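You operate a simulated robot arm through the tools that you are given. There is no shell and no other tool.

The job below is to be done with a simulated two-armed robot. You get a single attempt, and the scene is never put back.

Task
Pick up the primer tin from the right lower shelf of the glue bench with one hand, pass it to the other hand and put it on the left lower shelf of the glue bench.

It is judged by the outcome, as a careful person would: the job done as asked, and still so three seconds after it is handed in. It fails if anything else is knocked over, pushed out of place, dropped, spilled or broken.

Robot
Two 7-joint arms with two-finger parallel grippers on one trunk, on a base that moves. Base frame: it is fixed to the floor where the robot stands at the start and does not move with it; the origin is under the middle of the robot, x ahead of it, y to its left, z up. Units: mm, rad, N and s.
The left shoulder is at the start at [11, 179, 929], the right one opposite. With the tool pointing down near the work surface each hand reaches from about 100 to 580 mm from the robot's upright axis, wherever it stands, measured 20 degrees to its own side. Places, roughly: left lower shelf of the glue bench [600, 1600, 300]. Payload 3.43 kg a hand.
The tool frame of a hand sits at the grasp point between the pads (the TCP): z along the fingers, y along the line on which they close. The tips reach 34 mm beyond it. The gripper opens to 128 mm. The fingers are 24 mm wide and 12 mm thick; the gripper's body (48 by 130 mm) begins 96 mm behind the TCP.
Orientation is that of the tool frame in the base frame, as [roll, pitch, yaw] about the fixed x, y, z axes, in that order (R = Rz(yaw) Ry(pitch) Rx(roll)). With the fingers straight down and closing along the base's y, the tool's x points along the base's -x, its y along +y and its z along -z.

Tools
- The arms move only by the tool apply_moves. It takes "left_moves", "right_moves" or both (then of equal length, played together; a hand with none holds still); each is a list of rows, each an object of numbers (a shift or turn left out is 0, a gripper value left out holds the last): "x", "y", "z": the shift along the base's x, y, z in mm; "ax", "ay", "az": the turn, a rotation vector about the base's x, y, z in degrees; "claw": the opening, from 0 (shut) to 1 (fully open). In form: [{"x": .., "y": .., "z": .., "ax": .., "ay": .., "az": .., "claw": ..}, ...]. A call has 1 to 20 rows; each row is the pose to reach, as a shift and turn from the pose commanded when the call began. A row lasts 0.2 s, in which the tool goes at most 50 mm and 0.15 rad; a call with a longer step from one row to the next is refused whole, and so is a gripper value outside its range. A pose out of reach is approached as far as the arm can. The call stops where the force on the tool passes 40 N (or 10 N more than at its start, if that is more) or the arm is blocked; 0.2 s more then pass. Each finger travels about 108 mm/s and halts on what it meets, pressing with about 33 N; the grip force reading is that of the motor and also rises with nothing between the fingers. The clock runs only during rows and for 0.2 s after the last one: add rows that repeat a pose to give the fingers time. The reply holds the time, the measured pose of the TCP, the force on the tool along the base axes, the opening and the grip force, in the units named above and with some noise, with the torque about the TCP (base axes, N m) and any sound that the robot's microphone picked up.
- Cameras (640 x 400 px; columns grow to the right, rows downward): "scene" is now at [88.8, -15.7, 1054.6]; the picture's right is [-0.34, -0.94, -0.01], its down [-0.83, 0.31, -0.46] and it looks along [0.44, -0.15, -0.89] (base axes); focal length 253 px, centre (320, 200). "left" rides on the left gripper at [76, 11, -160] in its tool frame; the picture's right is [-0.15, 0.99, 0.00], its down [-0.88, -0.13, -0.46] and it looks along [-0.45, -0.07, 0.89] (tool axes); focal length 234 px, centre (320, 200). "right" rides on the right gripper at [76, -11, -160] in its tool frame; the picture's right is [0.15, 0.99, 0.00], its down [-0.88, 0.13, -0.46] and it looks along [-0.45, 0.07, 0.89] (tool axes); focal length 234 px, centre (320, 200). There is no depth. A picture from a camera that has moved, and an enlarged one, comes with that camera's place and axes in the base frame and with its lens.
- camera(camera): a new picture of that camera. The clock stands still meanwhile.
- lift_body(by): slides the trunk up (or, below 0, down) by that many mm; the arms and the scene camera ride with it, the base frame stays. It gives what a move gives, with no picture.
- roll_base(legs): drives the robot by 1 to 6 legs, each [ahead, turn to the left] in mm and rad, along the robot's own axes; the way and the turn of a leg run together, so that a leg with both is an arc; at most 1500 mm and 3.142 rad a leg. The arms and the cameras ride along, it lands a little off, and it stops where it bumps. It gives what a move gives.
- pan_tilt(pan, tilt): turns the head with the scene camera to pan (to the left, within 1.396 rad either way) and tilt (down, from -0.506 to 1.204), counted from straight ahead of the robot. It gives what a move gives.
- inspect(camera, box): a new picture of the part [left, top, right, bottom] of that camera's present view, enlarged. The clock stands still meanwhile.
- finish_job(): hands the job in; it is judged then, once.

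Nothing tells you exact positions but the pictures and the camera data. Unless the task says otherwise, let go and move clear before handing in.

The tools are called after "Request:" as a command line: name --argument value ..., lists and objects as JSON in quotes. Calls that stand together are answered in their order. apply_moves: Moves the arms, as the interface text tells. Its arguments: {"type":"object","properties":{"left_moves":{"type":"array","items":{"type":"object","properties":{"x":{"type":"number"},"y":{"type":"number"},"z":{"type":"number"},"ax":{"type":"number"},"ay":{"type":"number"},"az":{"type":"number"},"claw":{"type":"number"}}}},"right_moves":{"type":"array","items":{"type":"object","properties":{"x":{"type":"number"},"y":{"type":"number"},"z":{"type":"number"},"ax":{"type":"number"},"ay":{"type":"number"},"az":{"type":"number"},"claw":{"type":"number"}}}}},"required":[]} The other tools are called the same way: lift_body (by) moves the trunk up or down; roll_base (legs) drives the base; pan_tilt (pan, tilt) turns the head that bears the scene camera; camera (camera) takes a picture; inspect (camera, box) takes an enlarged picture of a part of a camera's view; finish_job () hands the job in.

At the start:

```text
time: 0.0
left_tool_pos: [266.5, 37.9, 710.8]
left_tool_rot: [3.141, -0.005, -3.133]
left_contact_force: [-0.8, 0.3, 0.2]
left_moment: [0.02, 0.01, 0.04]
left_width: 128.0
left_gripper_force: 0.0
right_tool_pos: [231.8, -266.0, 620.3]
right_tool_rot: [-3.139, 0.016, -3.14]
right_contact_force: [-0.2, -0.7, 0.1]
right_moment: [0.01, -0.02, 0.03]
right_width: 127.8
right_gripper_force: 0.0
trunk travel left (down, up): [-100.0, 301.0]
robot x, y, heading: [-21.5, -3.7, 0.011]
head pan, tilt (commanded): [-0.361, 1.112]
```

scene: 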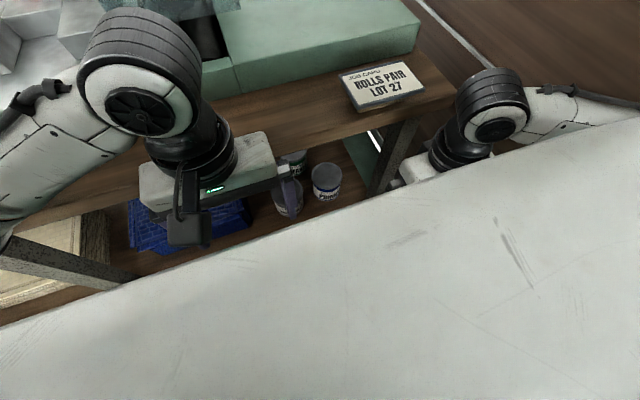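
right: 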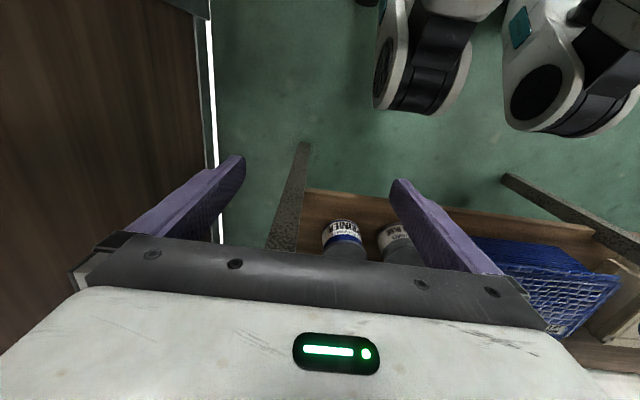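
left: 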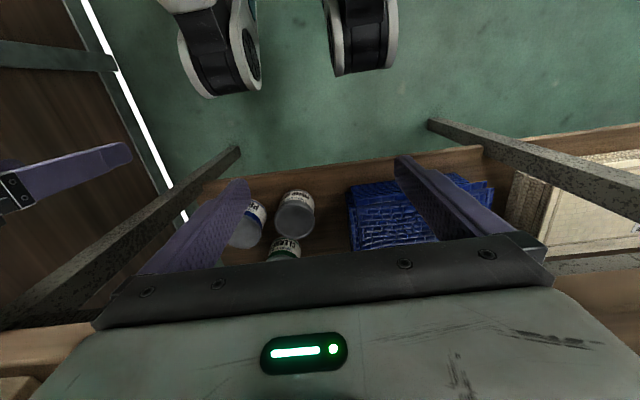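

I see a bench ahead with a low shelf holding several tins and a blue stack of something. I'll look around with the head and zoom in on the tins to work out which is the primer and where everything is.

Request:
inspect --camera "scene" --box '[240, 120, 400, 220]'

Request:
inspect --camera "right" --box '[260, 180, 460, 300]'

Request:
inspect --camera "left" --box '[180, 150, 380, 275]'

Request:
pan_tilt --pan 0.5 --tilt 0.6

```text
4.00 times, centred on (320, 170) of scene
camera zoom: at [88.8, -15.7, 1054.6], right [-0.34, -0.94, -0.01], down [-0.83, 0.31, -0.46], along [0.44, -0.15, -0.89], focal length 1013 px, centre (320, 320)
```

zoom: 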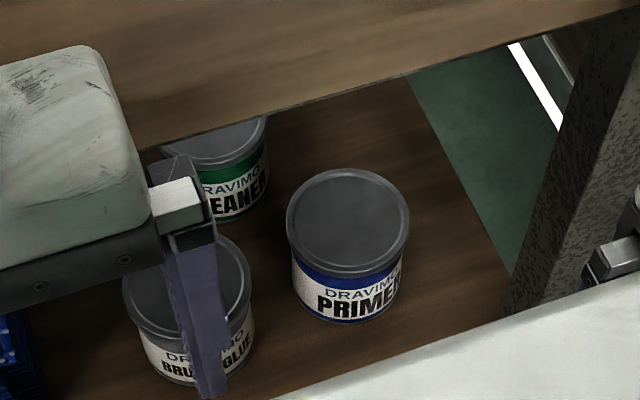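

```text
3.20 times, centred on (360, 240) of right
camera zoom: at [155.0, -277.6, 780.1], right [-0.15, 0.99, 0.0], down [0.87, 0.13, 0.47], along [0.47, 0.07, -0.88], focal length 749 px, centre (192, 72)
```

zoom: 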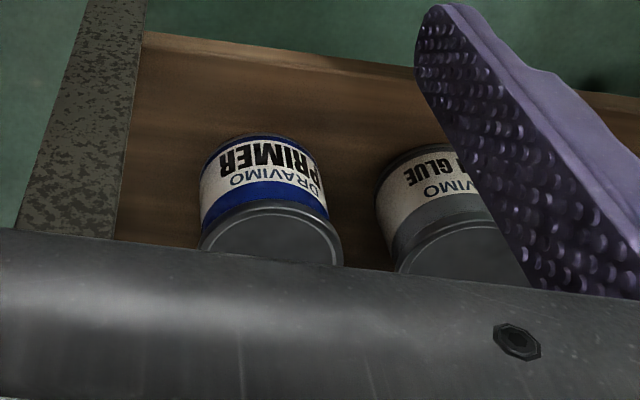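

```text
3.20 times, centred on (280, 212) of left
camera zoom: at [190.1, 47.2, 868.5], right [0.14, 0.99, 0.0], down [0.88, -0.12, 0.45], along [0.45, -0.06, -0.89], focal length 749 px, centre (448, 160)
```

zoom: 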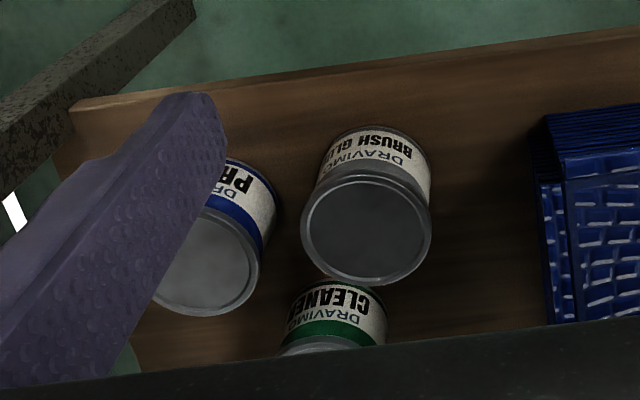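

```text
time: 1.2
left_tool_pos: [267.7, 37.3, 708.2]
left_tool_rot: [3.132, -0.009, -3.13]
left_contact_force: [-0.2, 0.0, 0.7]
left_moment: [-0.03, -0.01, 0.0]
left_width: 128.0
left_gripper_force: 0.1
right_tool_pos: [234.7, -267.1, 618.6]
right_tool_rot: [3.139, 0.01, -3.14]
right_contact_force: [-0.8, 0.1, 0.2]
right_moment: [0.0, 0.02, 0.01]
right_width: 127.9
right_gripper_force: 0.0
trunk travel left (down, up): [-100.0, 301.0]
robot x, y, heading: [-24.0, 3.3, 0.011]
head pan, tilt (commanded): [0.499, 0.6]
```

The primer tin (blue label) is the one closest to the right end of the right shelf, beside brush glue and cleaner. Now I look left along the bench.

Request:
camera --camera "scene"

Request:
pan_tilt --pan 1.2 --tilt 0.6

Request:
camera --camera "scene"

Request:
pan_tilt --pan -0.4 --tilt 0.6

Request:
camera --camera "scene"

```text
taken
camera scene: at [108.9, 45.8, 1094.0], right [0.49, -0.87, 0.01], down [-0.48, -0.28, -0.83], along [0.73, 0.41, -0.55], focal length 253 px, centre (320, 200)
```

scene: 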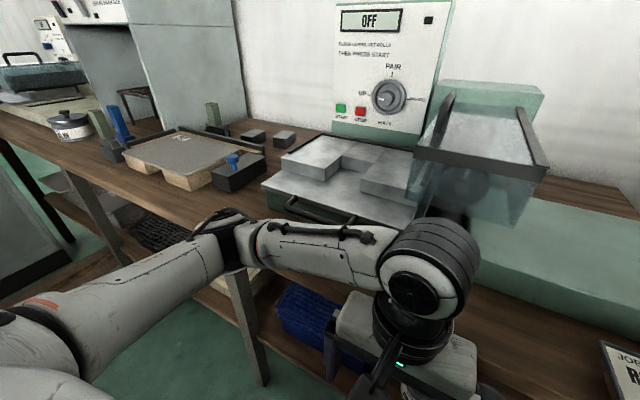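

```text
time: 2.2
left_tool_pos: [269.1, 37.0, 706.9]
left_tool_rot: [3.134, -0.01, -3.13]
left_contact_force: [-0.3, -0.5, -0.7]
left_moment: [0.01, -0.02, -0.02]
left_width: 127.9
left_gripper_force: 0.1
right_tool_pos: [234.2, -267.7, 619.4]
right_tool_rot: [3.141, 0.011, -3.14]
right_contact_force: [0.2, 0.2, -1.0]
right_moment: [-0.01, -0.01, -0.01]
right_width: 128.0
right_gripper_force: 0.0
trunk travel left (down, up): [-100.0, 301.0]
robot x, y, heading: [-22.8, -2.3, 0.015]
head pan, tilt (commanded): [1.201, 0.6]
```

```text
taken
camera scene: at [62.7, 85.4, 1093.2], right [0.94, -0.35, 0.02], down [-0.18, -0.53, -0.83], along [0.3, 0.77, -0.56], focal length 253 px, centre (320, 200)
```

scene: 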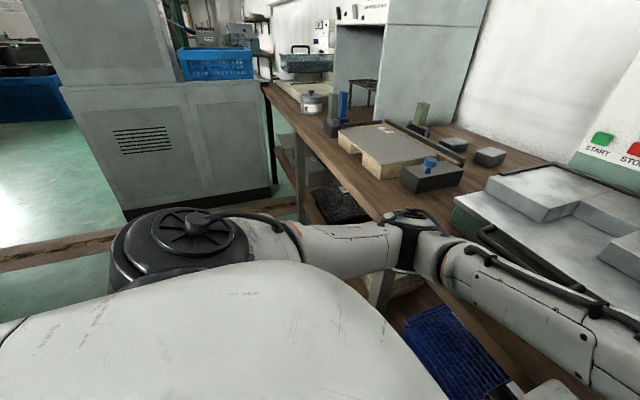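

```text
time: 3.9
left_tool_pos: [267.4, 35.8, 708.6]
left_tool_rot: [3.134, -0.012, -3.129]
left_contact_force: [0.0, 0.1, -0.1]
left_moment: [0.01, -0.02, 0.0]
left_width: 127.9
left_gripper_force: 0.1
right_tool_pos: [234.6, -267.3, 618.7]
right_tool_rot: [3.14, 0.011, -3.14]
right_contact_force: [0.0, -0.5, -0.4]
right_moment: [-0.01, -0.02, 0.01]
right_width: 128.2
right_gripper_force: 0.1
trunk travel left (down, up): [-100.0, 301.0]
robot x, y, heading: [-25.0, -2.5, 0.014]
head pan, tilt (commanded): [-0.4, 0.6]
```

```text
taken
camera scene: at [113.8, -30.6, 1094.0], right [-0.37, -0.93, -0.01], down [-0.51, 0.21, -0.83], along [0.78, -0.31, -0.55], focal length 253 px, centre (320, 200)
```

scene: 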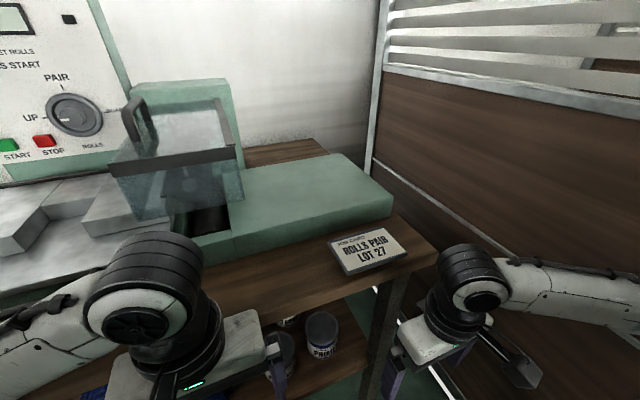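

I take the primer lid centre at about [484, -176, 400], with the shelf surface near z 315, its front edge near x 380, and the bench top overhanging at about z 700. I'll lower the trunk so I can reach under the bench top, then look again.

Request:
lift_body --by -95

Request:
pan_tilt --pan -0.2 --tilt 0.9

Request:
camera --camera "scene"

Request:
camera --camera "right"

Request:
camera --camera "left"

```text
time: 5.2
left_tool_pos: [251.8, 33.0, 621.9]
left_tool_rot: [3.121, 0.024, -3.131]
left_contact_force: [0.4, 0.2, 0.4]
left_moment: [0.0, 0.01, -0.01]
left_width: 128.1
left_gripper_force: 0.1
right_tool_pos: [218.2, -270.6, 524.1]
right_tool_rot: [3.129, 0.025, -3.139]
right_contact_force: [1.1, 1.0, -1.1]
right_moment: [0.0, -0.03, -0.01]
right_width: 127.9
right_gripper_force: 0.0
trunk travel left (down, up): [-5.0, 396.0]
robot x, y, heading: [-39.6, -1.4, 0.017]
head pan, tilt (commanded): [-0.4, 0.6]
```

```text
time: 6.0
left_tool_pos: [253.4, 32.5, 621.2]
left_tool_rot: [3.124, 0.02, -3.134]
left_contact_force: [0.7, 1.1, -0.3]
left_moment: [-0.03, 0.0, -0.05]
left_width: 128.0
left_gripper_force: 0.1
right_tool_pos: [218.0, -269.7, 524.1]
right_tool_rot: [3.131, 0.025, -3.14]
right_contact_force: [-0.1, 0.7, 1.2]
right_moment: [-0.04, 0.02, -0.01]
right_width: 127.9
right_gripper_force: 0.1
trunk travel left (down, up): [-5.0, 396.0]
robot x, y, heading: [-39.1, -0.7, 0.014]
head pan, tilt (commanded): [-0.201, 0.901]
```

```text
taken
camera scene: at [83.7, -17.7, 975.8], right [-0.18, -0.98, -0.02], down [-0.75, 0.15, -0.64], along [0.64, -0.1, -0.76], focal length 253 px, centre (320, 200)
```

scene: 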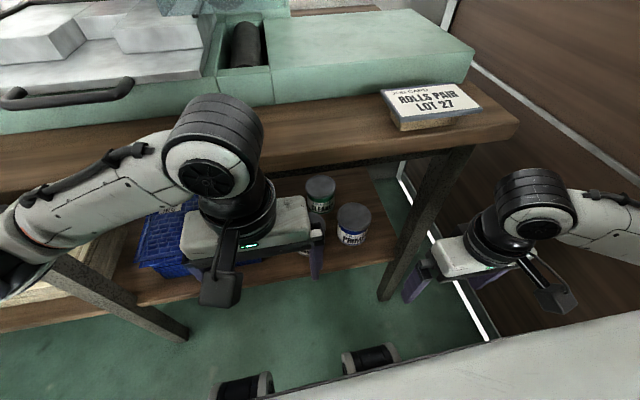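

```text
taken
camera right: at [138.7, -283.7, 682.9], right [-0.15, 0.99, 0.01], down [0.87, 0.13, 0.48], along [0.47, 0.08, -0.88], focal length 234 px, centre (320, 200)
```

right: 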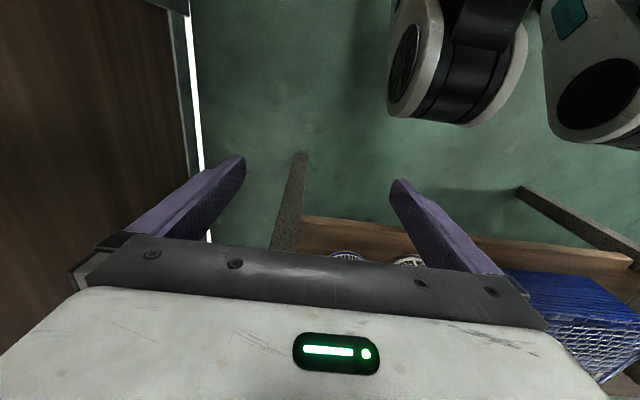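

```text
taken
camera left: at [172.8, 40.2, 779.1], right [0.14, 0.99, 0.02], down [0.87, -0.13, 0.47], along [0.47, -0.05, -0.88], focal length 234 px, centre (320, 200)
```

left: 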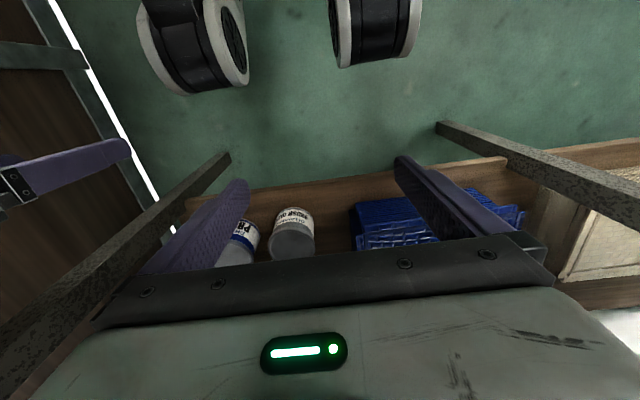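

The trunk is now low and the shelf is in clear view, but I need the height and front edge of the bench top more exactly. I'll zoom in on the right leg and the tins.

Request:
inspect --camera "scene" --box '[290, 80, 530, 230]'

Request:
inspect --camera "scene" --box '[290, 200, 450, 310]'

Request:
pan_tilt --pan 0.9 --tilt 0.6

Request:
camera --camera "scene"

```text
2.67 times, centred on (410, 155) of scene
camera zoom: at [83.7, -17.7, 975.8], right [-0.18, -0.98, -0.02], down [-0.75, 0.15, -0.64], along [0.64, -0.1, -0.76], focal length 675 px, centre (80, 320)
```

zoom: 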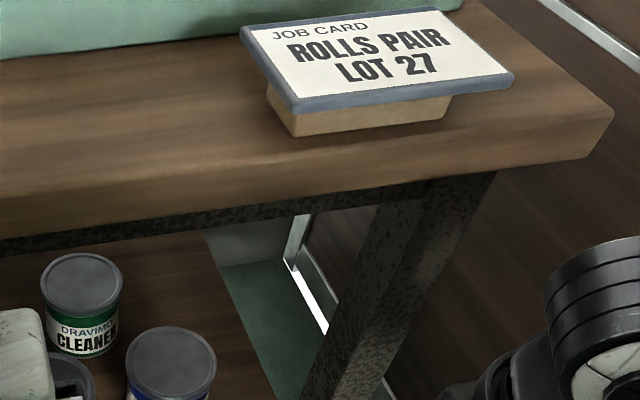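

```text
3.64 times, centred on (370, 255) of scene
camera zoom: at [83.7, -17.7, 975.8], right [-0.18, -0.98, -0.02], down [-0.75, 0.15, -0.64], along [0.64, -0.1, -0.76], focal length 921 px, centre (138, 0)
```

zoom: 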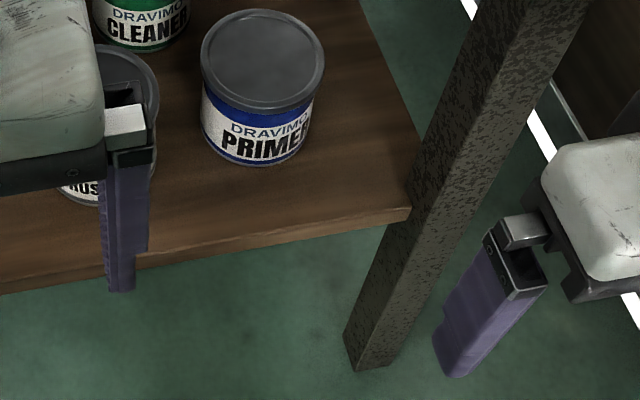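

```text
time: 7.3
left_tool_pos: [252.6, 31.9, 620.8]
left_tool_rot: [3.127, 0.017, -3.134]
left_contact_force: [-0.2, -0.4, -0.4]
left_moment: [-0.01, -0.01, -0.02]
left_width: 128.2
left_gripper_force: 0.0
right_tool_pos: [217.8, -269.1, 525.5]
right_tool_rot: [3.129, 0.024, -3.139]
right_contact_force: [0.2, -0.8, 0.3]
right_moment: [0.02, 0.02, 0.01]
right_width: 128.1
right_gripper_force: 0.1
trunk travel left (down, up): [-5.0, 396.0]
robot x, y, heading: [-37.4, -0.5, 0.019]
head pan, tilt (commanded): [0.901, 0.6]
```

```text
taken
camera scene: at [62.7, 66.3, 1000.8], right [0.79, -0.61, 0.02], down [-0.32, -0.44, -0.84], along [0.52, 0.66, -0.54], focal length 253 px, centre (320, 200)
```

scene: 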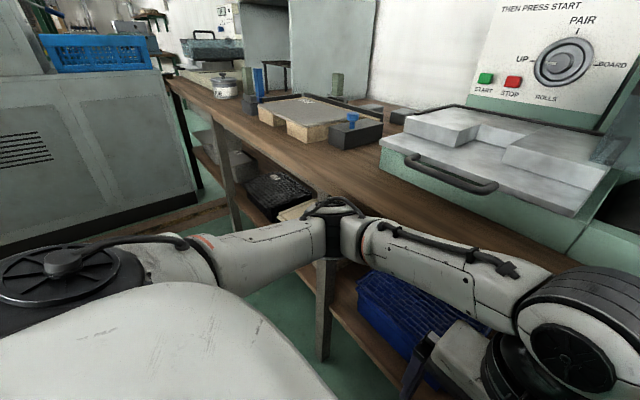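

The right leg spans y -311 to -276 at x 366–403, the shelf surface is at z≈316 with its front edge at x≈386, and the bench underside with its apron is at about z 700. The primer stands near [488, -177] and is about 96 mm wide and 85 mm tall. I'll bring the right hand in front of it, tilted 45° forward and down.

Request:
apply_moves --right_moves '[{"y": 30}, {"y": 60}, {"x": 10, "y": 92, "ay": -6}, {"x": 30, "y": 92, "ay": -13}, {"x": 50, "y": 92, "ay": -20}, {"x": 70, "y": 92, "ay": -27}, {"x": 90, "y": 92, "ay": -34, "z": -5}, {"x": 105, "y": 92, "ay": -40, "z": -10}, {"x": 117, "y": 92, "ay": -45, "z": -15}, {"x": 117, "y": 92, "ay": -45, "z": -15}]'

Request:
camera --camera "right"

Request:
pan_tilt --pan -0.2 --tilt 0.9

Request:
camera --camera "scene"

```text
time: 9.5
left_tool_pos: [252.6, 33.6, 620.5]
left_tool_rot: [3.126, 0.016, -3.133]
left_contact_force: [0.5, -0.9, -0.3]
left_moment: [0.0, 0.03, 0.01]
left_width: 127.9
left_gripper_force: 0.1
right_tool_pos: [334.0, -178.1, 514.5]
right_tool_rot: [3.129, 0.813, 3.133]
right_contact_force: [-0.3, 0.4, 0.1]
right_moment: [0.01, 0.03, -0.02]
right_width: 128.2
right_gripper_force: 0.0
right hand out of reach, approached as far as the arm can: row 3, 4, 5, 6, 7
trunk travel left (down, up): [-5.0, 396.0]
robot x, y, heading: [-39.2, 1.6, 0.017]
head pan, tilt (commanded): [0.901, 0.6]
```

```text
taken
camera right: at [165.6, -190.5, 570.2], right [-0.1, 0.99, -0.1], down [0.28, 0.12, 0.95], along [0.96, 0.07, -0.29], focal length 234 px, centre (320, 200)
```

right: 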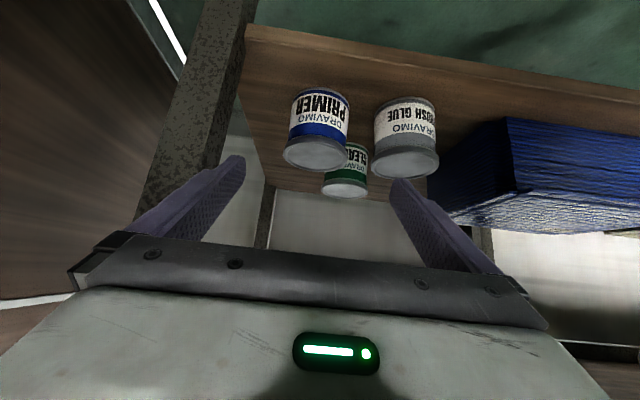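

```text
time: 10.9
left_tool_pos: [253.1, 34.5, 618.5]
left_tool_rot: [3.126, 0.011, -3.132]
left_contact_force: [0.5, 0.1, 0.0]
left_moment: [0.04, 0.03, 0.02]
left_width: 127.9
left_gripper_force: 0.1
right_tool_pos: [333.5, -177.2, 513.3]
right_tool_rot: [3.127, 0.81, 3.131]
right_contact_force: [0.6, -0.4, 0.3]
right_moment: [-0.01, 0.02, -0.01]
right_width: 128.0
right_gripper_force: 0.1
trunk travel left (down, up): [-5.0, 396.0]
robot x, y, heading: [-38.5, 3.9, 0.017]
head pan, tilt (commanded): [-0.201, 0.901]
```

```text
taken
camera scene: at [84.6, -16.4, 975.6], right [-0.18, -0.98, -0.02], down [-0.75, 0.15, -0.64], along [0.64, -0.11, -0.77], focal length 253 px, centre (320, 200)
```

scene: 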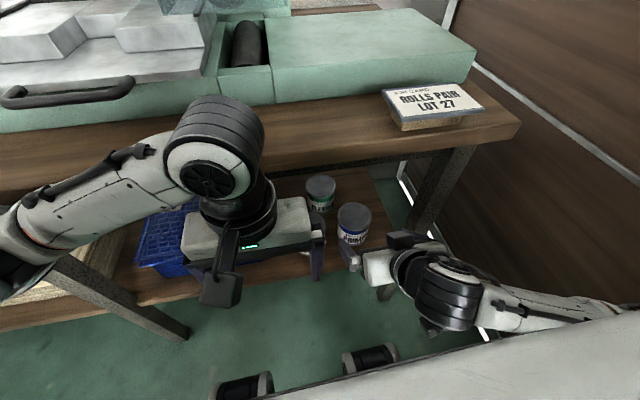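

The right hand now points at the primer from in front, and in this camera the view is upside down. I'll zoom in to fix the tin's position from this second viewpoint.

Request:
inspect --camera "right" --box '[240, 70, 480, 220]'

Request:
inspect --camera "scene" --box '[290, 160, 450, 310]'

```text
2.67 times, centred on (360, 145) of right
camera zoom: at [165.6, -190.2, 570.4], right [-0.1, 0.99, -0.1], down [0.28, 0.12, 0.95], along [0.96, 0.07, -0.29], focal length 624 px, centre (213, 347)
```

zoom: 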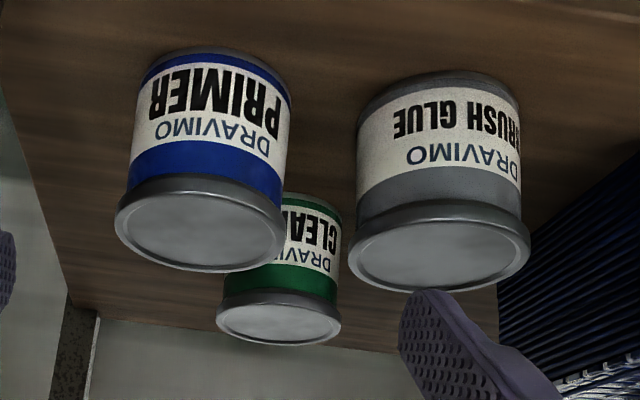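

```text
2.67 times, centred on (370, 235) of scene
camera zoom: at [84.6, -16.4, 975.6], right [-0.18, -0.98, -0.02], down [-0.75, 0.15, -0.64], along [0.64, -0.11, -0.77], focal length 675 px, centre (187, 107)
```

zoom: 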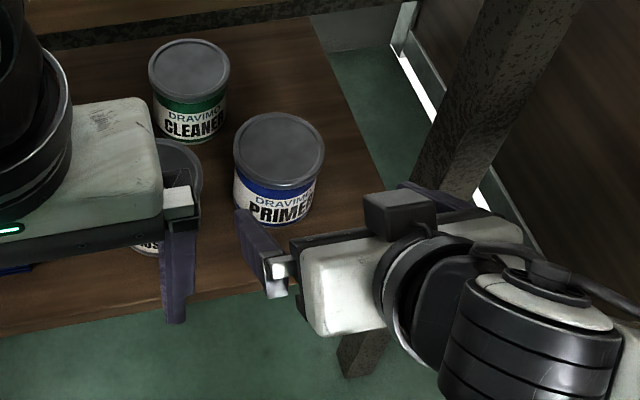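

From here I get a lid centre of [489, -179, 400], which agrees with the earlier views. I'll narrow the opening slightly because the glue tin is close on the left, move partway in along the tool axis, and check the alignment.

Request:
apply_moves --right_moves '[{"x": 0, "y": -1, "z": 0, "claw": 0.91}, {"x": 20, "y": -1, "z": -18}, {"x": 40, "y": -1, "z": -38}, {"x": 60, "y": -1, "z": -57}, {"x": 75, "y": -1, "z": -72}, {"x": 75, "y": -1, "z": -72}]'

Request:
camera --camera "right"

Request:
inspect --camera "scene" --box '[290, 160, 450, 310]'

```text
time: 12.3
left_tool_pos: [251.6, 33.9, 619.0]
left_tool_rot: [3.128, 0.01, -3.131]
left_contact_force: [-0.9, 0.8, 0.6]
left_moment: [0.02, 0.0, -0.02]
left_width: 128.1
left_gripper_force: 0.2
right_tool_pos: [412.7, -176.3, 445.1]
right_tool_rot: [3.13, 0.81, 3.133]
right_contact_force: [-0.4, 0.7, -0.5]
right_moment: [0.02, 0.02, -0.03]
right_width: 116.6
right_gripper_force: 0.1
trunk travel left (down, up): [-5.0, 396.0]
robot x, y, heading: [-43.9, 2.6, 0.02]
head pan, tilt (commanded): [-0.201, 0.901]
```

```text
taken
camera right: at [244.8, -188.5, 500.3], right [-0.1, 0.99, -0.1], down [0.28, 0.12, 0.95], along [0.96, 0.07, -0.29], focal length 234 px, centre (320, 200)
```

right: 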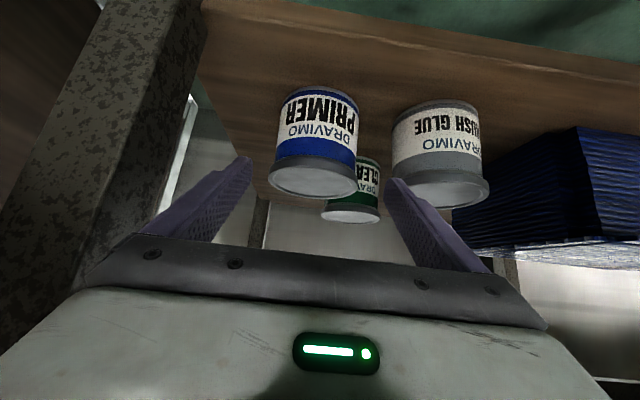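

```text
2.67 times, centred on (370, 235) of scene
camera zoom: at [84.9, -16.2, 975.5], right [-0.18, -0.98, -0.02], down [-0.75, 0.15, -0.64], along [0.63, -0.11, -0.77], focal length 675 px, centre (187, 107)
```

zoom: 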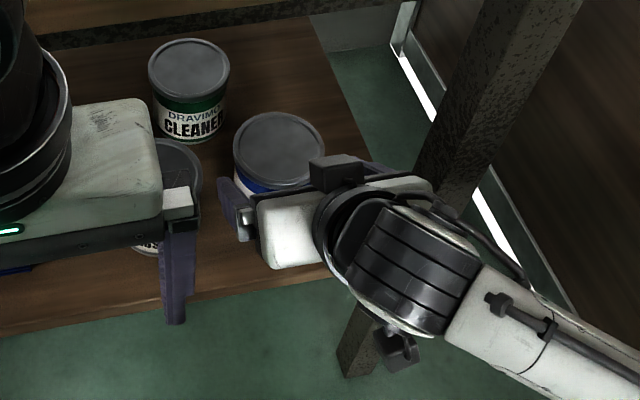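

The alignment looks good: the tin is between the fingers with the glue tin clear. Next I move in to the grasp depth, with the grasp point at the tin axis and z about 365.

Request:
apply_moves --right_moves '[{"x": 18, "y": -2, "z": -20}, {"x": 36, "y": -3, "z": -40}, {"x": 54, "y": -3, "z": -60}, {"x": 68, "y": -3, "z": -76}, {"x": 76, "y": -3, "z": -80}, {"x": 76, "y": -3, "z": -80}]'

Request:
camera --camera "right"

Request:
inspect --camera "scene" --box '[290, 160, 450, 310]'

```text
time: 13.7
left_tool_pos: [251.6, 33.2, 619.4]
left_tool_rot: [3.127, 0.009, -3.133]
left_contact_force: [0.8, -0.7, -0.6]
left_moment: [0.01, 0.02, 0.0]
left_width: 127.8
left_gripper_force: 0.0
right_tool_pos: [490.2, -179.6, 366.6]
right_tool_rot: [3.129, 0.809, 3.135]
right_contact_force: [0.9, 1.6, 1.1]
right_moment: [0.0, -0.02, -0.01]
right_width: 116.4
right_gripper_force: 0.0
trunk travel left (down, up): [-5.0, 396.0]
robot x, y, heading: [-36.8, -1.8, 0.018]
head pan, tilt (commanded): [-0.201, 0.901]
```

```text
taken
camera right: at [322.5, -192.5, 423.2], right [-0.1, 0.99, -0.1], down [0.28, 0.12, 0.95], along [0.96, 0.07, -0.29], focal length 234 px, centre (320, 200)
```

right: 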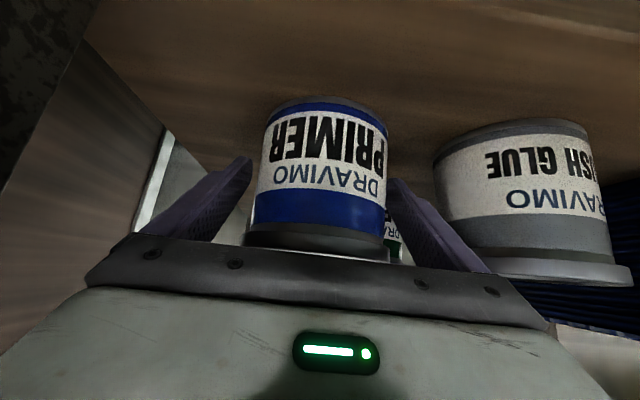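

```text
2.67 times, centred on (370, 235) of scene
camera zoom: at [85.1, -15.9, 975.5], right [-0.18, -0.98, -0.01], down [-0.75, 0.15, -0.64], along [0.63, -0.11, -0.77], focal length 675 px, centre (187, 107)
```

zoom: 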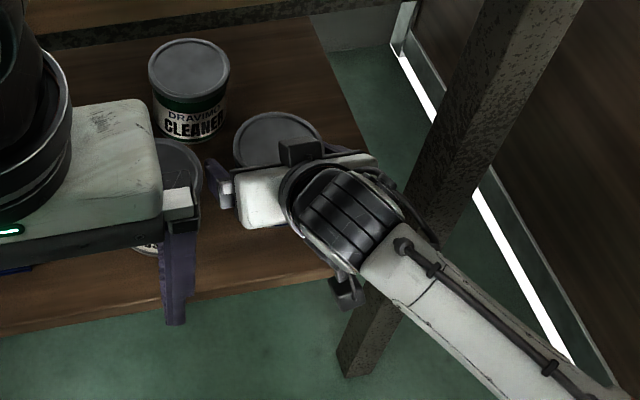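

The tin is centred between the fingers with no contact force, so I'll close the gripper on it.

Request:
apply_moves --right_moves '[{"claw": 0.8}, {"claw": 0.0}, {"claw": 0.0}, {"claw": 0.0}, {"claw": 0.0}]'

Request:
camera --camera "right"

```text
time: 14.9
left_tool_pos: [250.8, 34.4, 617.4]
left_tool_rot: [3.129, 0.007, -3.131]
left_contact_force: [0.2, -0.9, -0.1]
left_moment: [0.02, 0.01, 0.0]
left_width: 128.1
left_gripper_force: 0.0
right_tool_pos: [488.7, -181.5, 367.6]
right_tool_rot: [3.131, 0.808, 3.136]
right_contact_force: [0.8, -2.1, -0.1]
right_moment: [-0.34, 0.01, 0.05]
right_width: 88.8
right_gripper_force: 32.4
trunk travel left (down, up): [-5.0, 396.0]
robot x, y, heading: [-39.2, -2.1, 0.016]
head pan, tilt (commanded): [-0.201, 0.901]
```

```text
taken
camera right: at [322.3, -192.6, 423.4], right [-0.1, 0.99, -0.1], down [0.28, 0.12, 0.95], along [0.96, 0.07, -0.29], focal length 234 px, centre (320, 200)
```

right: 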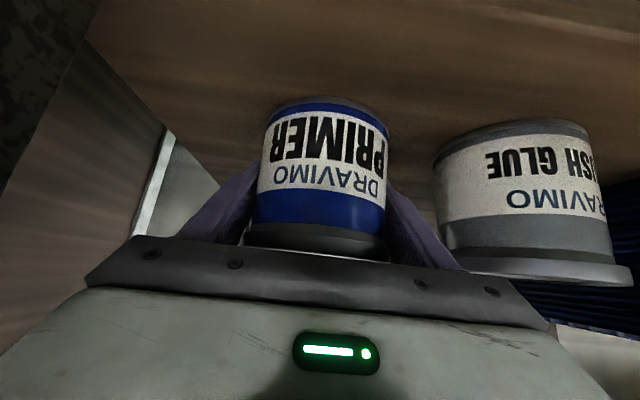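

The gripper holds the tin at 88.8 mm with 32 N. I'll lift it a little and check that it comes up cleanly.

Request:
apply_moves --right_moves '[{"z": 3}, {"z": 8}, {"z": 14}, {"z": 22}, {"z": 30}, {"z": 30}]'

Request:
camera --camera "right"

```text
time: 16.3
left_tool_pos: [252.3, 33.7, 616.6]
left_tool_rot: [3.127, 0.005, -3.131]
left_contact_force: [0.0, -0.3, 0.0]
left_moment: [-0.03, -0.02, 0.01]
left_width: 127.9
left_gripper_force: 0.2
right_tool_pos: [489.7, -180.9, 395.6]
right_tool_rot: [3.13, 0.807, 3.134]
right_contact_force: [-0.2, 0.1, -5.8]
right_moment: [-0.02, -0.09, 0.0]
right_width: 88.7
right_gripper_force: 32.8
trunk travel left (down, up): [-5.0, 396.0]
robot x, y, heading: [-43.2, 3.3, 0.017]
head pan, tilt (commanded): [-0.201, 0.901]
```

```text
taken
camera right: at [322.3, -192.4, 452.7], right [-0.1, 0.99, -0.1], down [0.28, 0.12, 0.95], along [0.95, 0.07, -0.29], focal length 234 px, centre (320, 200)
```

right: 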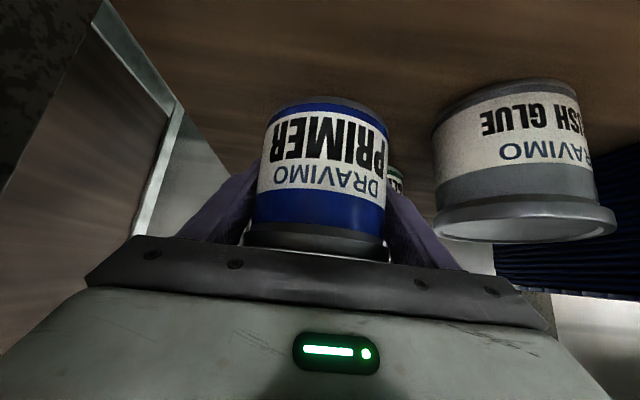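

The tin is lifted with about 5.8 N of weight, and the other tins have not moved. I'll draw it straight back out of the shelf toward the robot.

Request:
apply_moves --right_moves '[{"x": -10, "z": 3}, {"x": -30, "z": 6}, {"x": -55, "z": 10}, {"x": -80, "z": 14}, {"x": -105, "z": 18}, {"x": -130, "z": 22}, {"x": -150, "z": 26}, {"x": -165, "z": 30}, {"x": -165, "z": 30}]'

Request:
camera --camera "scene"

Request:
camera --camera "right"

Request:
pan_tilt --pan 1.39 --tilt 0.4

Request:
camera --camera "scene"

Request:
pan_tilt --pan -1.39 --tilt 0.4

Request:
camera --camera "scene"

```text
time: 17.9
left_tool_pos: [254.3, 34.8, 615.7]
left_tool_rot: [3.127, 0.006, -3.133]
left_contact_force: [0.4, 0.8, -0.9]
left_moment: [-0.03, 0.0, 0.0]
left_width: 127.9
left_gripper_force: 0.0
right_tool_pos: [340.1, -181.3, 414.9]
right_tool_rot: [3.126, 0.817, 3.13]
right_contact_force: [7.9, -0.5, -4.9]
right_moment: [0.02, 0.56, 0.19]
right_width: 88.6
right_gripper_force: 33.3
trunk travel left (down, up): [-5.0, 396.0]
robot x, y, heading: [-44.5, -0.3, 0.026]
head pan, tilt (commanded): [-0.201, 0.901]
stopped in row 8 (right hand): the force on the tool passed its limit at 70 N (the readings are from after the stop); the commanded pose is now the measured one
```

```text
taken
camera scene: at [88.5, -15.4, 973.8], right [-0.18, -0.98, -0.01], down [-0.76, 0.14, -0.63], along [0.63, -0.1, -0.77], focal length 253 px, centre (320, 200)
```

scene: 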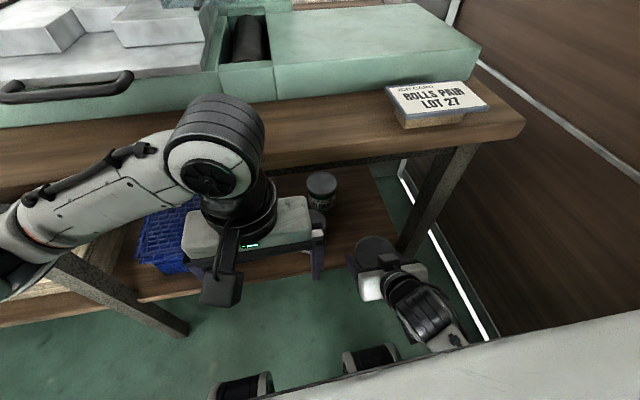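

```text
taken
camera right: at [172.9, -193.1, 470.5], right [-0.1, 0.99, -0.1], down [0.27, 0.12, 0.96], along [0.96, 0.07, -0.28], focal length 234 px, centre (320, 200)
```

right: 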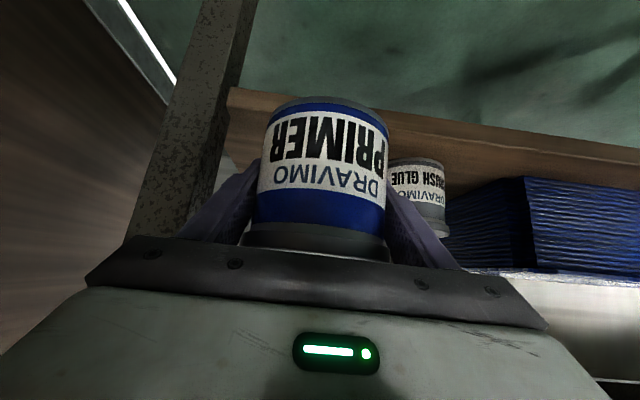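

```text
time: 19.6
left_tool_pos: [252.3, 34.9, 615.6]
left_tool_rot: [3.128, 0.001, -3.13]
left_contact_force: [0.5, 0.2, -0.2]
left_moment: [0.0, 0.03, 0.02]
left_width: 128.1
left_gripper_force: 0.1
right_tool_pos: [343.2, -180.5, 419.1]
right_tool_rot: [3.12, 0.827, 3.126]
right_contact_force: [27.5, 5.3, -20.2]
right_moment: [-0.17, -1.6, -0.91]
right_width: 88.9
right_gripper_force: 33.1
trunk travel left (down, up): [-5.0, 396.0]
robot x, y, heading: [-41.9, -1.4, 0.023]
head pan, tilt (commanded): [1.389, 0.4]
```

```text
taken
camera scene: at [27.3, 89.4, 1017.1], right [0.99, -0.16, 0.02], down [-0.04, -0.38, -0.93], along [0.16, 0.91, -0.38], focal length 253 px, centre (320, 200)
```

scene: 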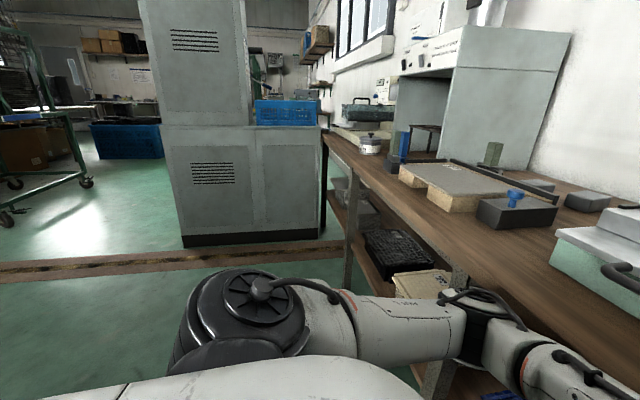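

```text
time: 22.0
left_tool_pos: [252.3, 34.1, 614.7]
left_tool_rot: [3.129, -0.001, -3.131]
left_contact_force: [0.6, -0.4, 0.2]
left_moment: [-0.01, -0.01, 0.02]
left_width: 128.0
left_gripper_force: 0.0
right_tool_pos: [343.0, -180.1, 418.8]
right_tool_rot: [3.128, 0.824, 3.132]
right_contact_force: [31.8, 2.0, -2.4]
right_moment: [-0.08, 2.22, -0.11]
right_width: 88.9
right_gripper_force: 33.5
trunk travel left (down, up): [-5.0, 396.0]
robot x, y, heading: [-36.3, -6.5, 0.022]
head pan, tilt (commanded): [-1.389, 0.4]
```

```text
taken
camera scene: at [31.7, -91.7, 1015.7], right [-0.98, -0.2, -0.03], down [-0.06, 0.39, -0.92], along [0.2, -0.9, -0.39], focal length 253 px, centre (320, 200)
```

scene: 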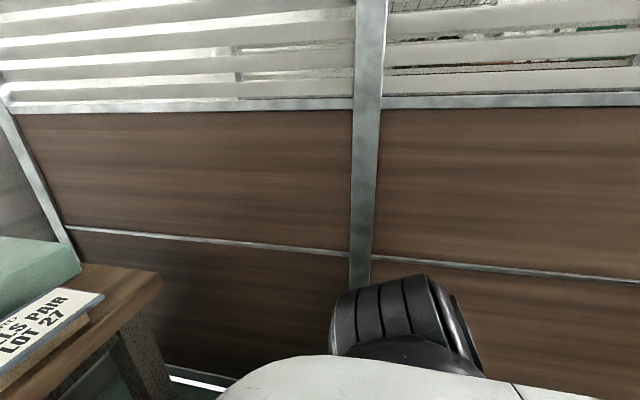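

The last bit of retraction pressed the right hand's camera against the robot's own right knee, which sticks forward with the trunk low. I'll ease the hand forward off the contact and check that the tin is still held.

Request:
apply_moves --right_moves '[{"x": 10}, {"x": 20}, {"x": 30, "z": 5}, {"x": 30, "z": 10}, {"x": 30, "z": 10}]'

Request:
pan_tilt --pan -0.2 --tilt 1.1

Request:
camera --camera "scene"

Request:
camera --camera "left"

```text
time: 23.2
left_tool_pos: [252.9, 35.5, 615.7]
left_tool_rot: [3.129, 0.0, -3.131]
left_contact_force: [-0.1, 0.1, 0.5]
left_moment: [-0.03, 0.01, 0.01]
left_width: 128.1
left_gripper_force: 0.1
right_tool_pos: [373.5, -180.5, 427.8]
right_tool_rot: [3.128, 0.821, 3.131]
right_contact_force: [0.0, 0.4, -5.1]
right_moment: [-0.02, -0.08, -0.01]
right_width: 88.9
right_gripper_force: 32.6
trunk travel left (down, up): [-5.0, 396.0]
robot x, y, heading: [-38.4, -3.7, 0.023]
head pan, tilt (commanded): [-1.389, 0.4]
```

```text
time: 24.6
left_tool_pos: [252.6, 36.1, 615.6]
left_tool_rot: [3.128, -0.001, -3.131]
left_contact_force: [-0.3, 0.5, -0.9]
left_moment: [-0.02, 0.01, 0.01]
left_width: 128.0
left_gripper_force: 0.1
right_tool_pos: [373.4, -178.6, 429.1]
right_tool_rot: [3.128, 0.824, 3.132]
right_contact_force: [0.0, 0.4, -5.3]
right_moment: [0.03, -0.05, 0.0]
right_width: 88.8
right_gripper_force: 33.4
trunk travel left (down, up): [-5.0, 396.0]
robot x, y, heading: [-36.8, -1.6, 0.023]
head pan, tilt (commanded): [-0.201, 1.1]
```

```text
taken
camera scene: at [76.6, -11.0, 960.4], right [-0.18, -0.98, -0.01], down [-0.87, 0.16, -0.47], along [0.47, -0.07, -0.88], focal length 253 px, centre (320, 200)
```

scene: 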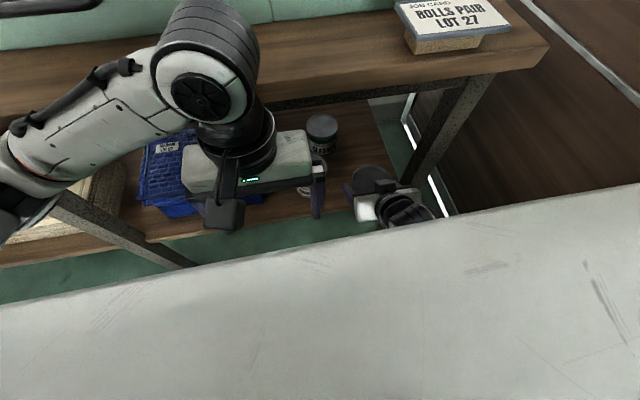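

```text
taken
camera left: at [175.1, 43.2, 774.4], right [0.14, 0.99, 0.01], down [0.88, -0.13, 0.45], along [0.45, -0.05, -0.89], focal length 234 px, centre (320, 200)
```

left: 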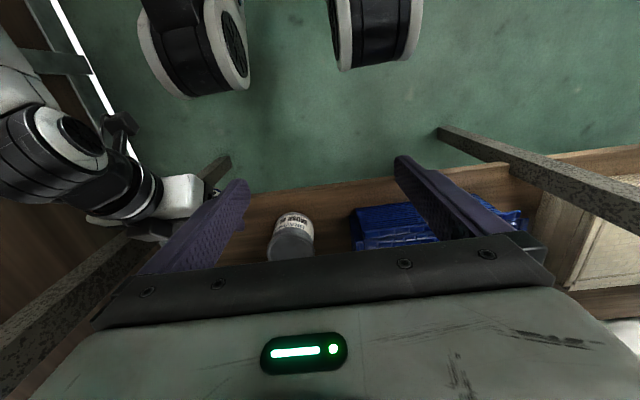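

The contact is gone and the tin is still held firmly (5 N load, 88.8 mm). I'll back the base straight away from the bench to get room for the handover.

Request:
roll_base --legs '[[-150, 0]]'

Request:
camera --camera "right"

Request:
pan_tilt --pan 1.39 --tilt 0.6

Request:
camera --camera "scene"

```text
time: 26.0
left_tool_pos: [106.8, 34.4, 607.9]
left_tool_rot: [3.136, -0.026, -3.131]
left_contact_force: [-0.3, -0.1, 0.3]
left_moment: [-0.02, 0.01, -0.02]
left_width: 128.1
left_gripper_force: 0.1
right_tool_pos: [223.2, -183.0, 418.9]
right_tool_rot: [3.138, 0.797, 3.135]
right_contact_force: [-0.4, -0.3, -5.6]
right_moment: [0.0, -0.05, -0.02]
right_width: 88.7
right_gripper_force: 33.3
trunk travel left (down, up): [-5.0, 396.0]
robot x, y, heading: [-192.1, 0.6, 0.017]
head pan, tilt (commanded): [-0.201, 1.1]
```

```text
taken
camera right: at [55.8, -194.1, 477.1], right [-0.1, 0.99, -0.1], down [0.29, 0.13, 0.95], along [0.95, 0.07, -0.3], focal length 234 px, centre (320, 200)
```

right: 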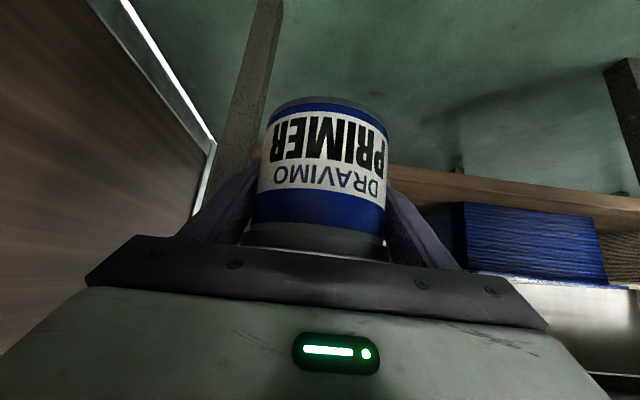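

```text
time: 27.7
left_tool_pos: [106.2, 33.7, 608.1]
left_tool_rot: [3.137, -0.028, -3.131]
left_contact_force: [-0.6, 0.1, -0.6]
left_moment: [0.0, 0.0, 0.01]
left_width: 128.1
left_gripper_force: 0.2
right_tool_pos: [222.8, -181.5, 419.3]
right_tool_rot: [3.138, 0.798, 3.137]
right_contact_force: [-0.1, -0.2, -5.8]
right_moment: [0.02, -0.02, -0.03]
right_width: 88.6
right_gripper_force: 32.7
trunk travel left (down, up): [-5.0, 396.0]
robot x, y, heading: [-191.2, -1.4, 0.02]
head pan, tilt (commanded): [1.389, 0.6]
```

```text
taken
camera scene: at [-108.2, 88.4, 996.1], right [0.99, -0.16, 0.0], down [-0.09, -0.56, -0.83], along [0.14, 0.81, -0.56], focal length 253 px, centre (320, 200)
```

scene: 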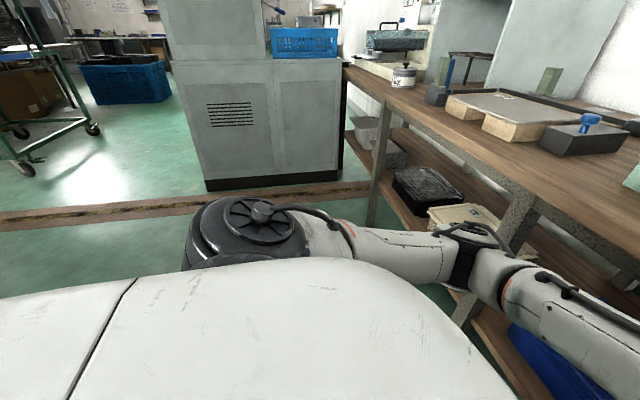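

The tin is clear of the bench now. I'll zoom in on the left part of the lower shelf to see how much free room there is.

Request:
inspect --camera "scene" --box '[320, 90, 560, 250]'

Request:
inspect --camera "scene" --box '[330, 60, 450, 220]'

```text
2.50 times, centred on (440, 170) of scene
camera zoom: at [-108.2, 88.4, 996.1], right [0.99, -0.16, 0.0], down [-0.09, -0.56, -0.83], along [0.14, 0.81, -0.56], focal length 633 px, centre (20, 275)
```

zoom: 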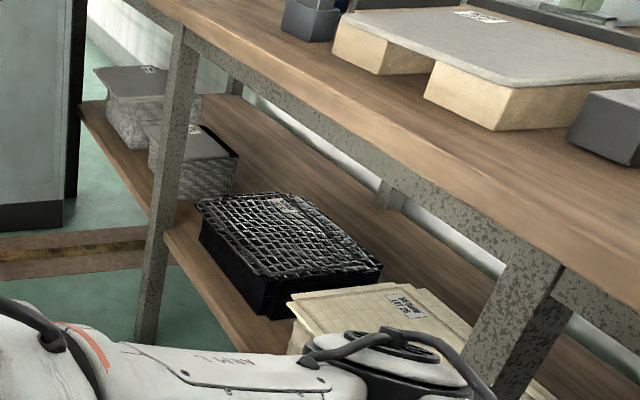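

```text
2.50 times, centred on (390, 140) of scene
camera zoom: at [-108.2, 88.4, 996.1], right [0.99, -0.16, 0.0], down [-0.09, -0.56, -0.83], along [0.14, 0.81, -0.56], focal length 633 px, centre (145, 350)
```

zoom: 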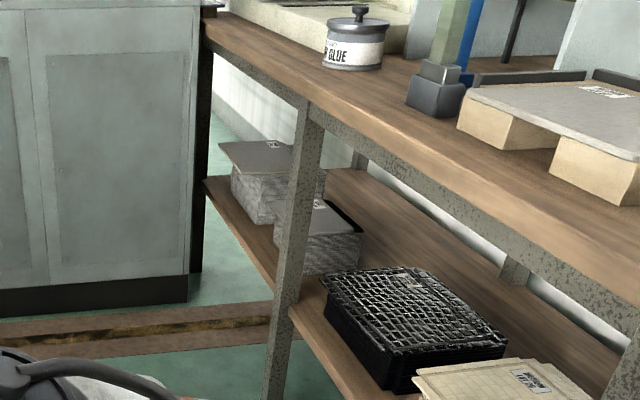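

The left bay of the lower shelf begins past the leg at y≈1200 and holds a couple of grey boxes with open space around them. Before the handover I'll raise the trunk so the knees retract and the hands have room.

Request:
lift_body --by 95

Request:
pan_tilt --pan 0.0 --tilt 0.9

Request:
camera --camera "scene"

```text
time: 29.0
left_tool_pos: [107.0, 34.1, 703.2]
left_tool_rot: [3.135, -0.027, -3.132]
left_contact_force: [-0.2, 0.2, 0.2]
left_moment: [-0.01, 0.01, 0.01]
left_width: 128.1
left_gripper_force: 0.1
right_tool_pos: [222.3, -182.6, 514.1]
right_tool_rot: [3.139, 0.797, 3.136]
right_contact_force: [-0.5, -0.1, -5.6]
right_moment: [0.01, -0.07, 0.03]
right_width: 88.7
right_gripper_force: 33.3
trunk travel left (down, up): [-100.0, 301.0]
robot x, y, heading: [-193.6, -3.1, 0.016]
head pan, tilt (commanded): [1.389, 0.6]
```

```text
time: 30.5
left_tool_pos: [108.6, 32.8, 702.6]
left_tool_rot: [3.136, -0.026, -3.131]
left_contact_force: [-0.8, -0.1, 0.0]
left_moment: [-0.01, -0.03, 0.0]
left_width: 128.1
left_gripper_force: 0.0
right_tool_pos: [222.6, -183.3, 513.4]
right_tool_rot: [3.139, 0.798, 3.135]
right_contact_force: [-0.6, -0.1, -5.5]
right_moment: [0.03, -0.05, 0.03]
right_width: 88.7
right_gripper_force: 32.5
trunk travel left (down, up): [-100.0, 301.0]
robot x, y, heading: [-191.8, 2.4, 0.021]
head pan, tilt (commanded): [0.0, 0.901]
```

```text
taken
camera scene: at [-47.2, 2.6, 1066.3], right [0.02, -1.0, 0.0], down [-0.78, -0.01, -0.62], along [0.62, 0.01, -0.78], focal length 253 px, centre (320, 200)
```

scene: 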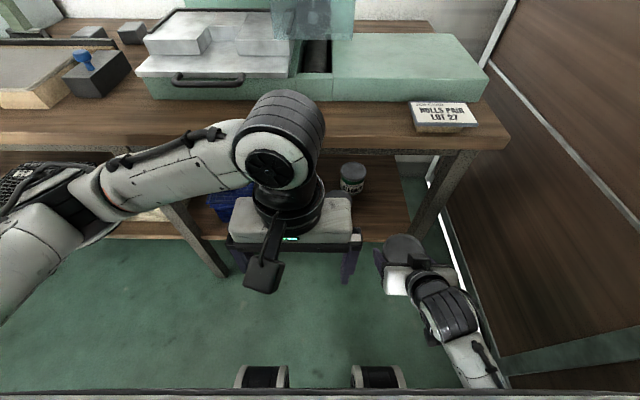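

The hands are clear of each other and of the bench. For the handover the right hand will hold the tin in front pointing forward-left, and the left will come in pointing forward-right and lower. First I'll move the left hand outward and turn it to face right.

Request:
apply_moves --left_moves '[{"y": 15, "az": -3}, {"y": 30, "az": -10}, {"y": 45, "az": -17}, {"y": 60, "az": -24}, {"y": 75, "az": -31}, {"y": 85, "az": -38}, {"y": 90, "az": -44}, {"y": 90, "az": -50}, {"y": 90, "az": -50}]'

Request:
apply_moves --left_moves '[{"ax": -4, "ay": -3.36, "z": -5}, {"ax": -9.5, "ay": -8, "z": -14}, {"ax": -15, "ay": -12.6, "z": -24}, {"ax": -20.4, "ay": -17.1, "z": -33}, {"ax": -25.8, "ay": -21.7, "z": -43}, {"ax": -31.2, "ay": -26.2, "z": -53}, {"ax": -36.5, "ay": -30.6, "z": -62}, {"ax": -41.9, "ay": -35.2, "z": -72}, {"ax": -47, "ay": -39.5, "z": -80}, {"ax": -51, "ay": -42.8, "z": -83}, {"ax": -53.6, "ay": -45, "z": -83}, {"ax": -53.6, "ay": -45, "z": -83}]'

Request:
camera --camera "scene"

Request:
camera --camera "left"

```text
time: 32.5
left_tool_pos: [107.0, 124.7, 702.3]
left_tool_rot: [3.137, -0.024, 2.278]
left_contact_force: [-0.1, -1.2, -0.4]
left_moment: [-0.01, 0.01, -0.03]
left_width: 128.1
left_gripper_force: 0.1
right_tool_pos: [222.3, -183.3, 514.5]
right_tool_rot: [3.138, 0.797, 3.139]
right_contact_force: [0.0, 0.3, -5.6]
right_moment: [0.0, -0.09, 0.01]
right_width: 88.6
right_gripper_force: 32.8
trunk travel left (down, up): [-100.0, 301.0]
robot x, y, heading: [-189.2, -3.3, 0.012]
head pan, tilt (commanded): [0.0, 0.901]
```

```text
time: 35.1
left_tool_pos: [106.1, 124.3, 621.0]
left_tool_rot: [-3.121, 1.197, 2.296]
left_contact_force: [0.9, 0.5, 0.7]
left_moment: [0.04, -0.01, -0.02]
left_width: 128.2
left_gripper_force: 0.1
left hand out of reach, approached as far as the arm can: row 3, 4, 5, 6, 7, 8
right_tool_pos: [221.2, -182.1, 514.7]
right_tool_rot: [3.137, 0.797, 3.136]
right_contact_force: [0.6, -0.1, -5.8]
right_moment: [0.02, -0.05, -0.02]
right_width: 88.6
right_gripper_force: 32.5
trunk travel left (down, up): [-100.0, 301.0]
robot x, y, heading: [-197.5, -4.6, 0.02]
head pan, tilt (commanded): [0.0, 0.901]
```

```text
taken
camera scene: at [-47.3, 2.6, 1066.3], right [0.02, -1.0, 0.0], down [-0.78, -0.01, -0.62], along [0.62, 0.01, -0.78], focal length 253 px, centre (320, 200)
```

scene: 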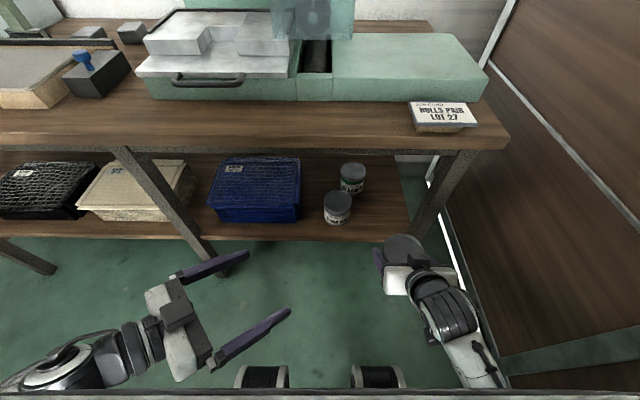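

```text
taken
camera left: at [-0.9, 265.1, 607.0], right [0.79, 0.6, 0.13], down [-0.16, 0.0, 0.99], along [0.59, -0.8, 0.1], focal length 234 px, centre (320, 200)
```

left: 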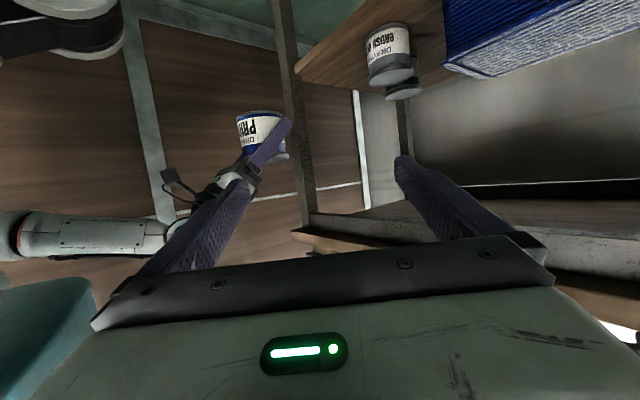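

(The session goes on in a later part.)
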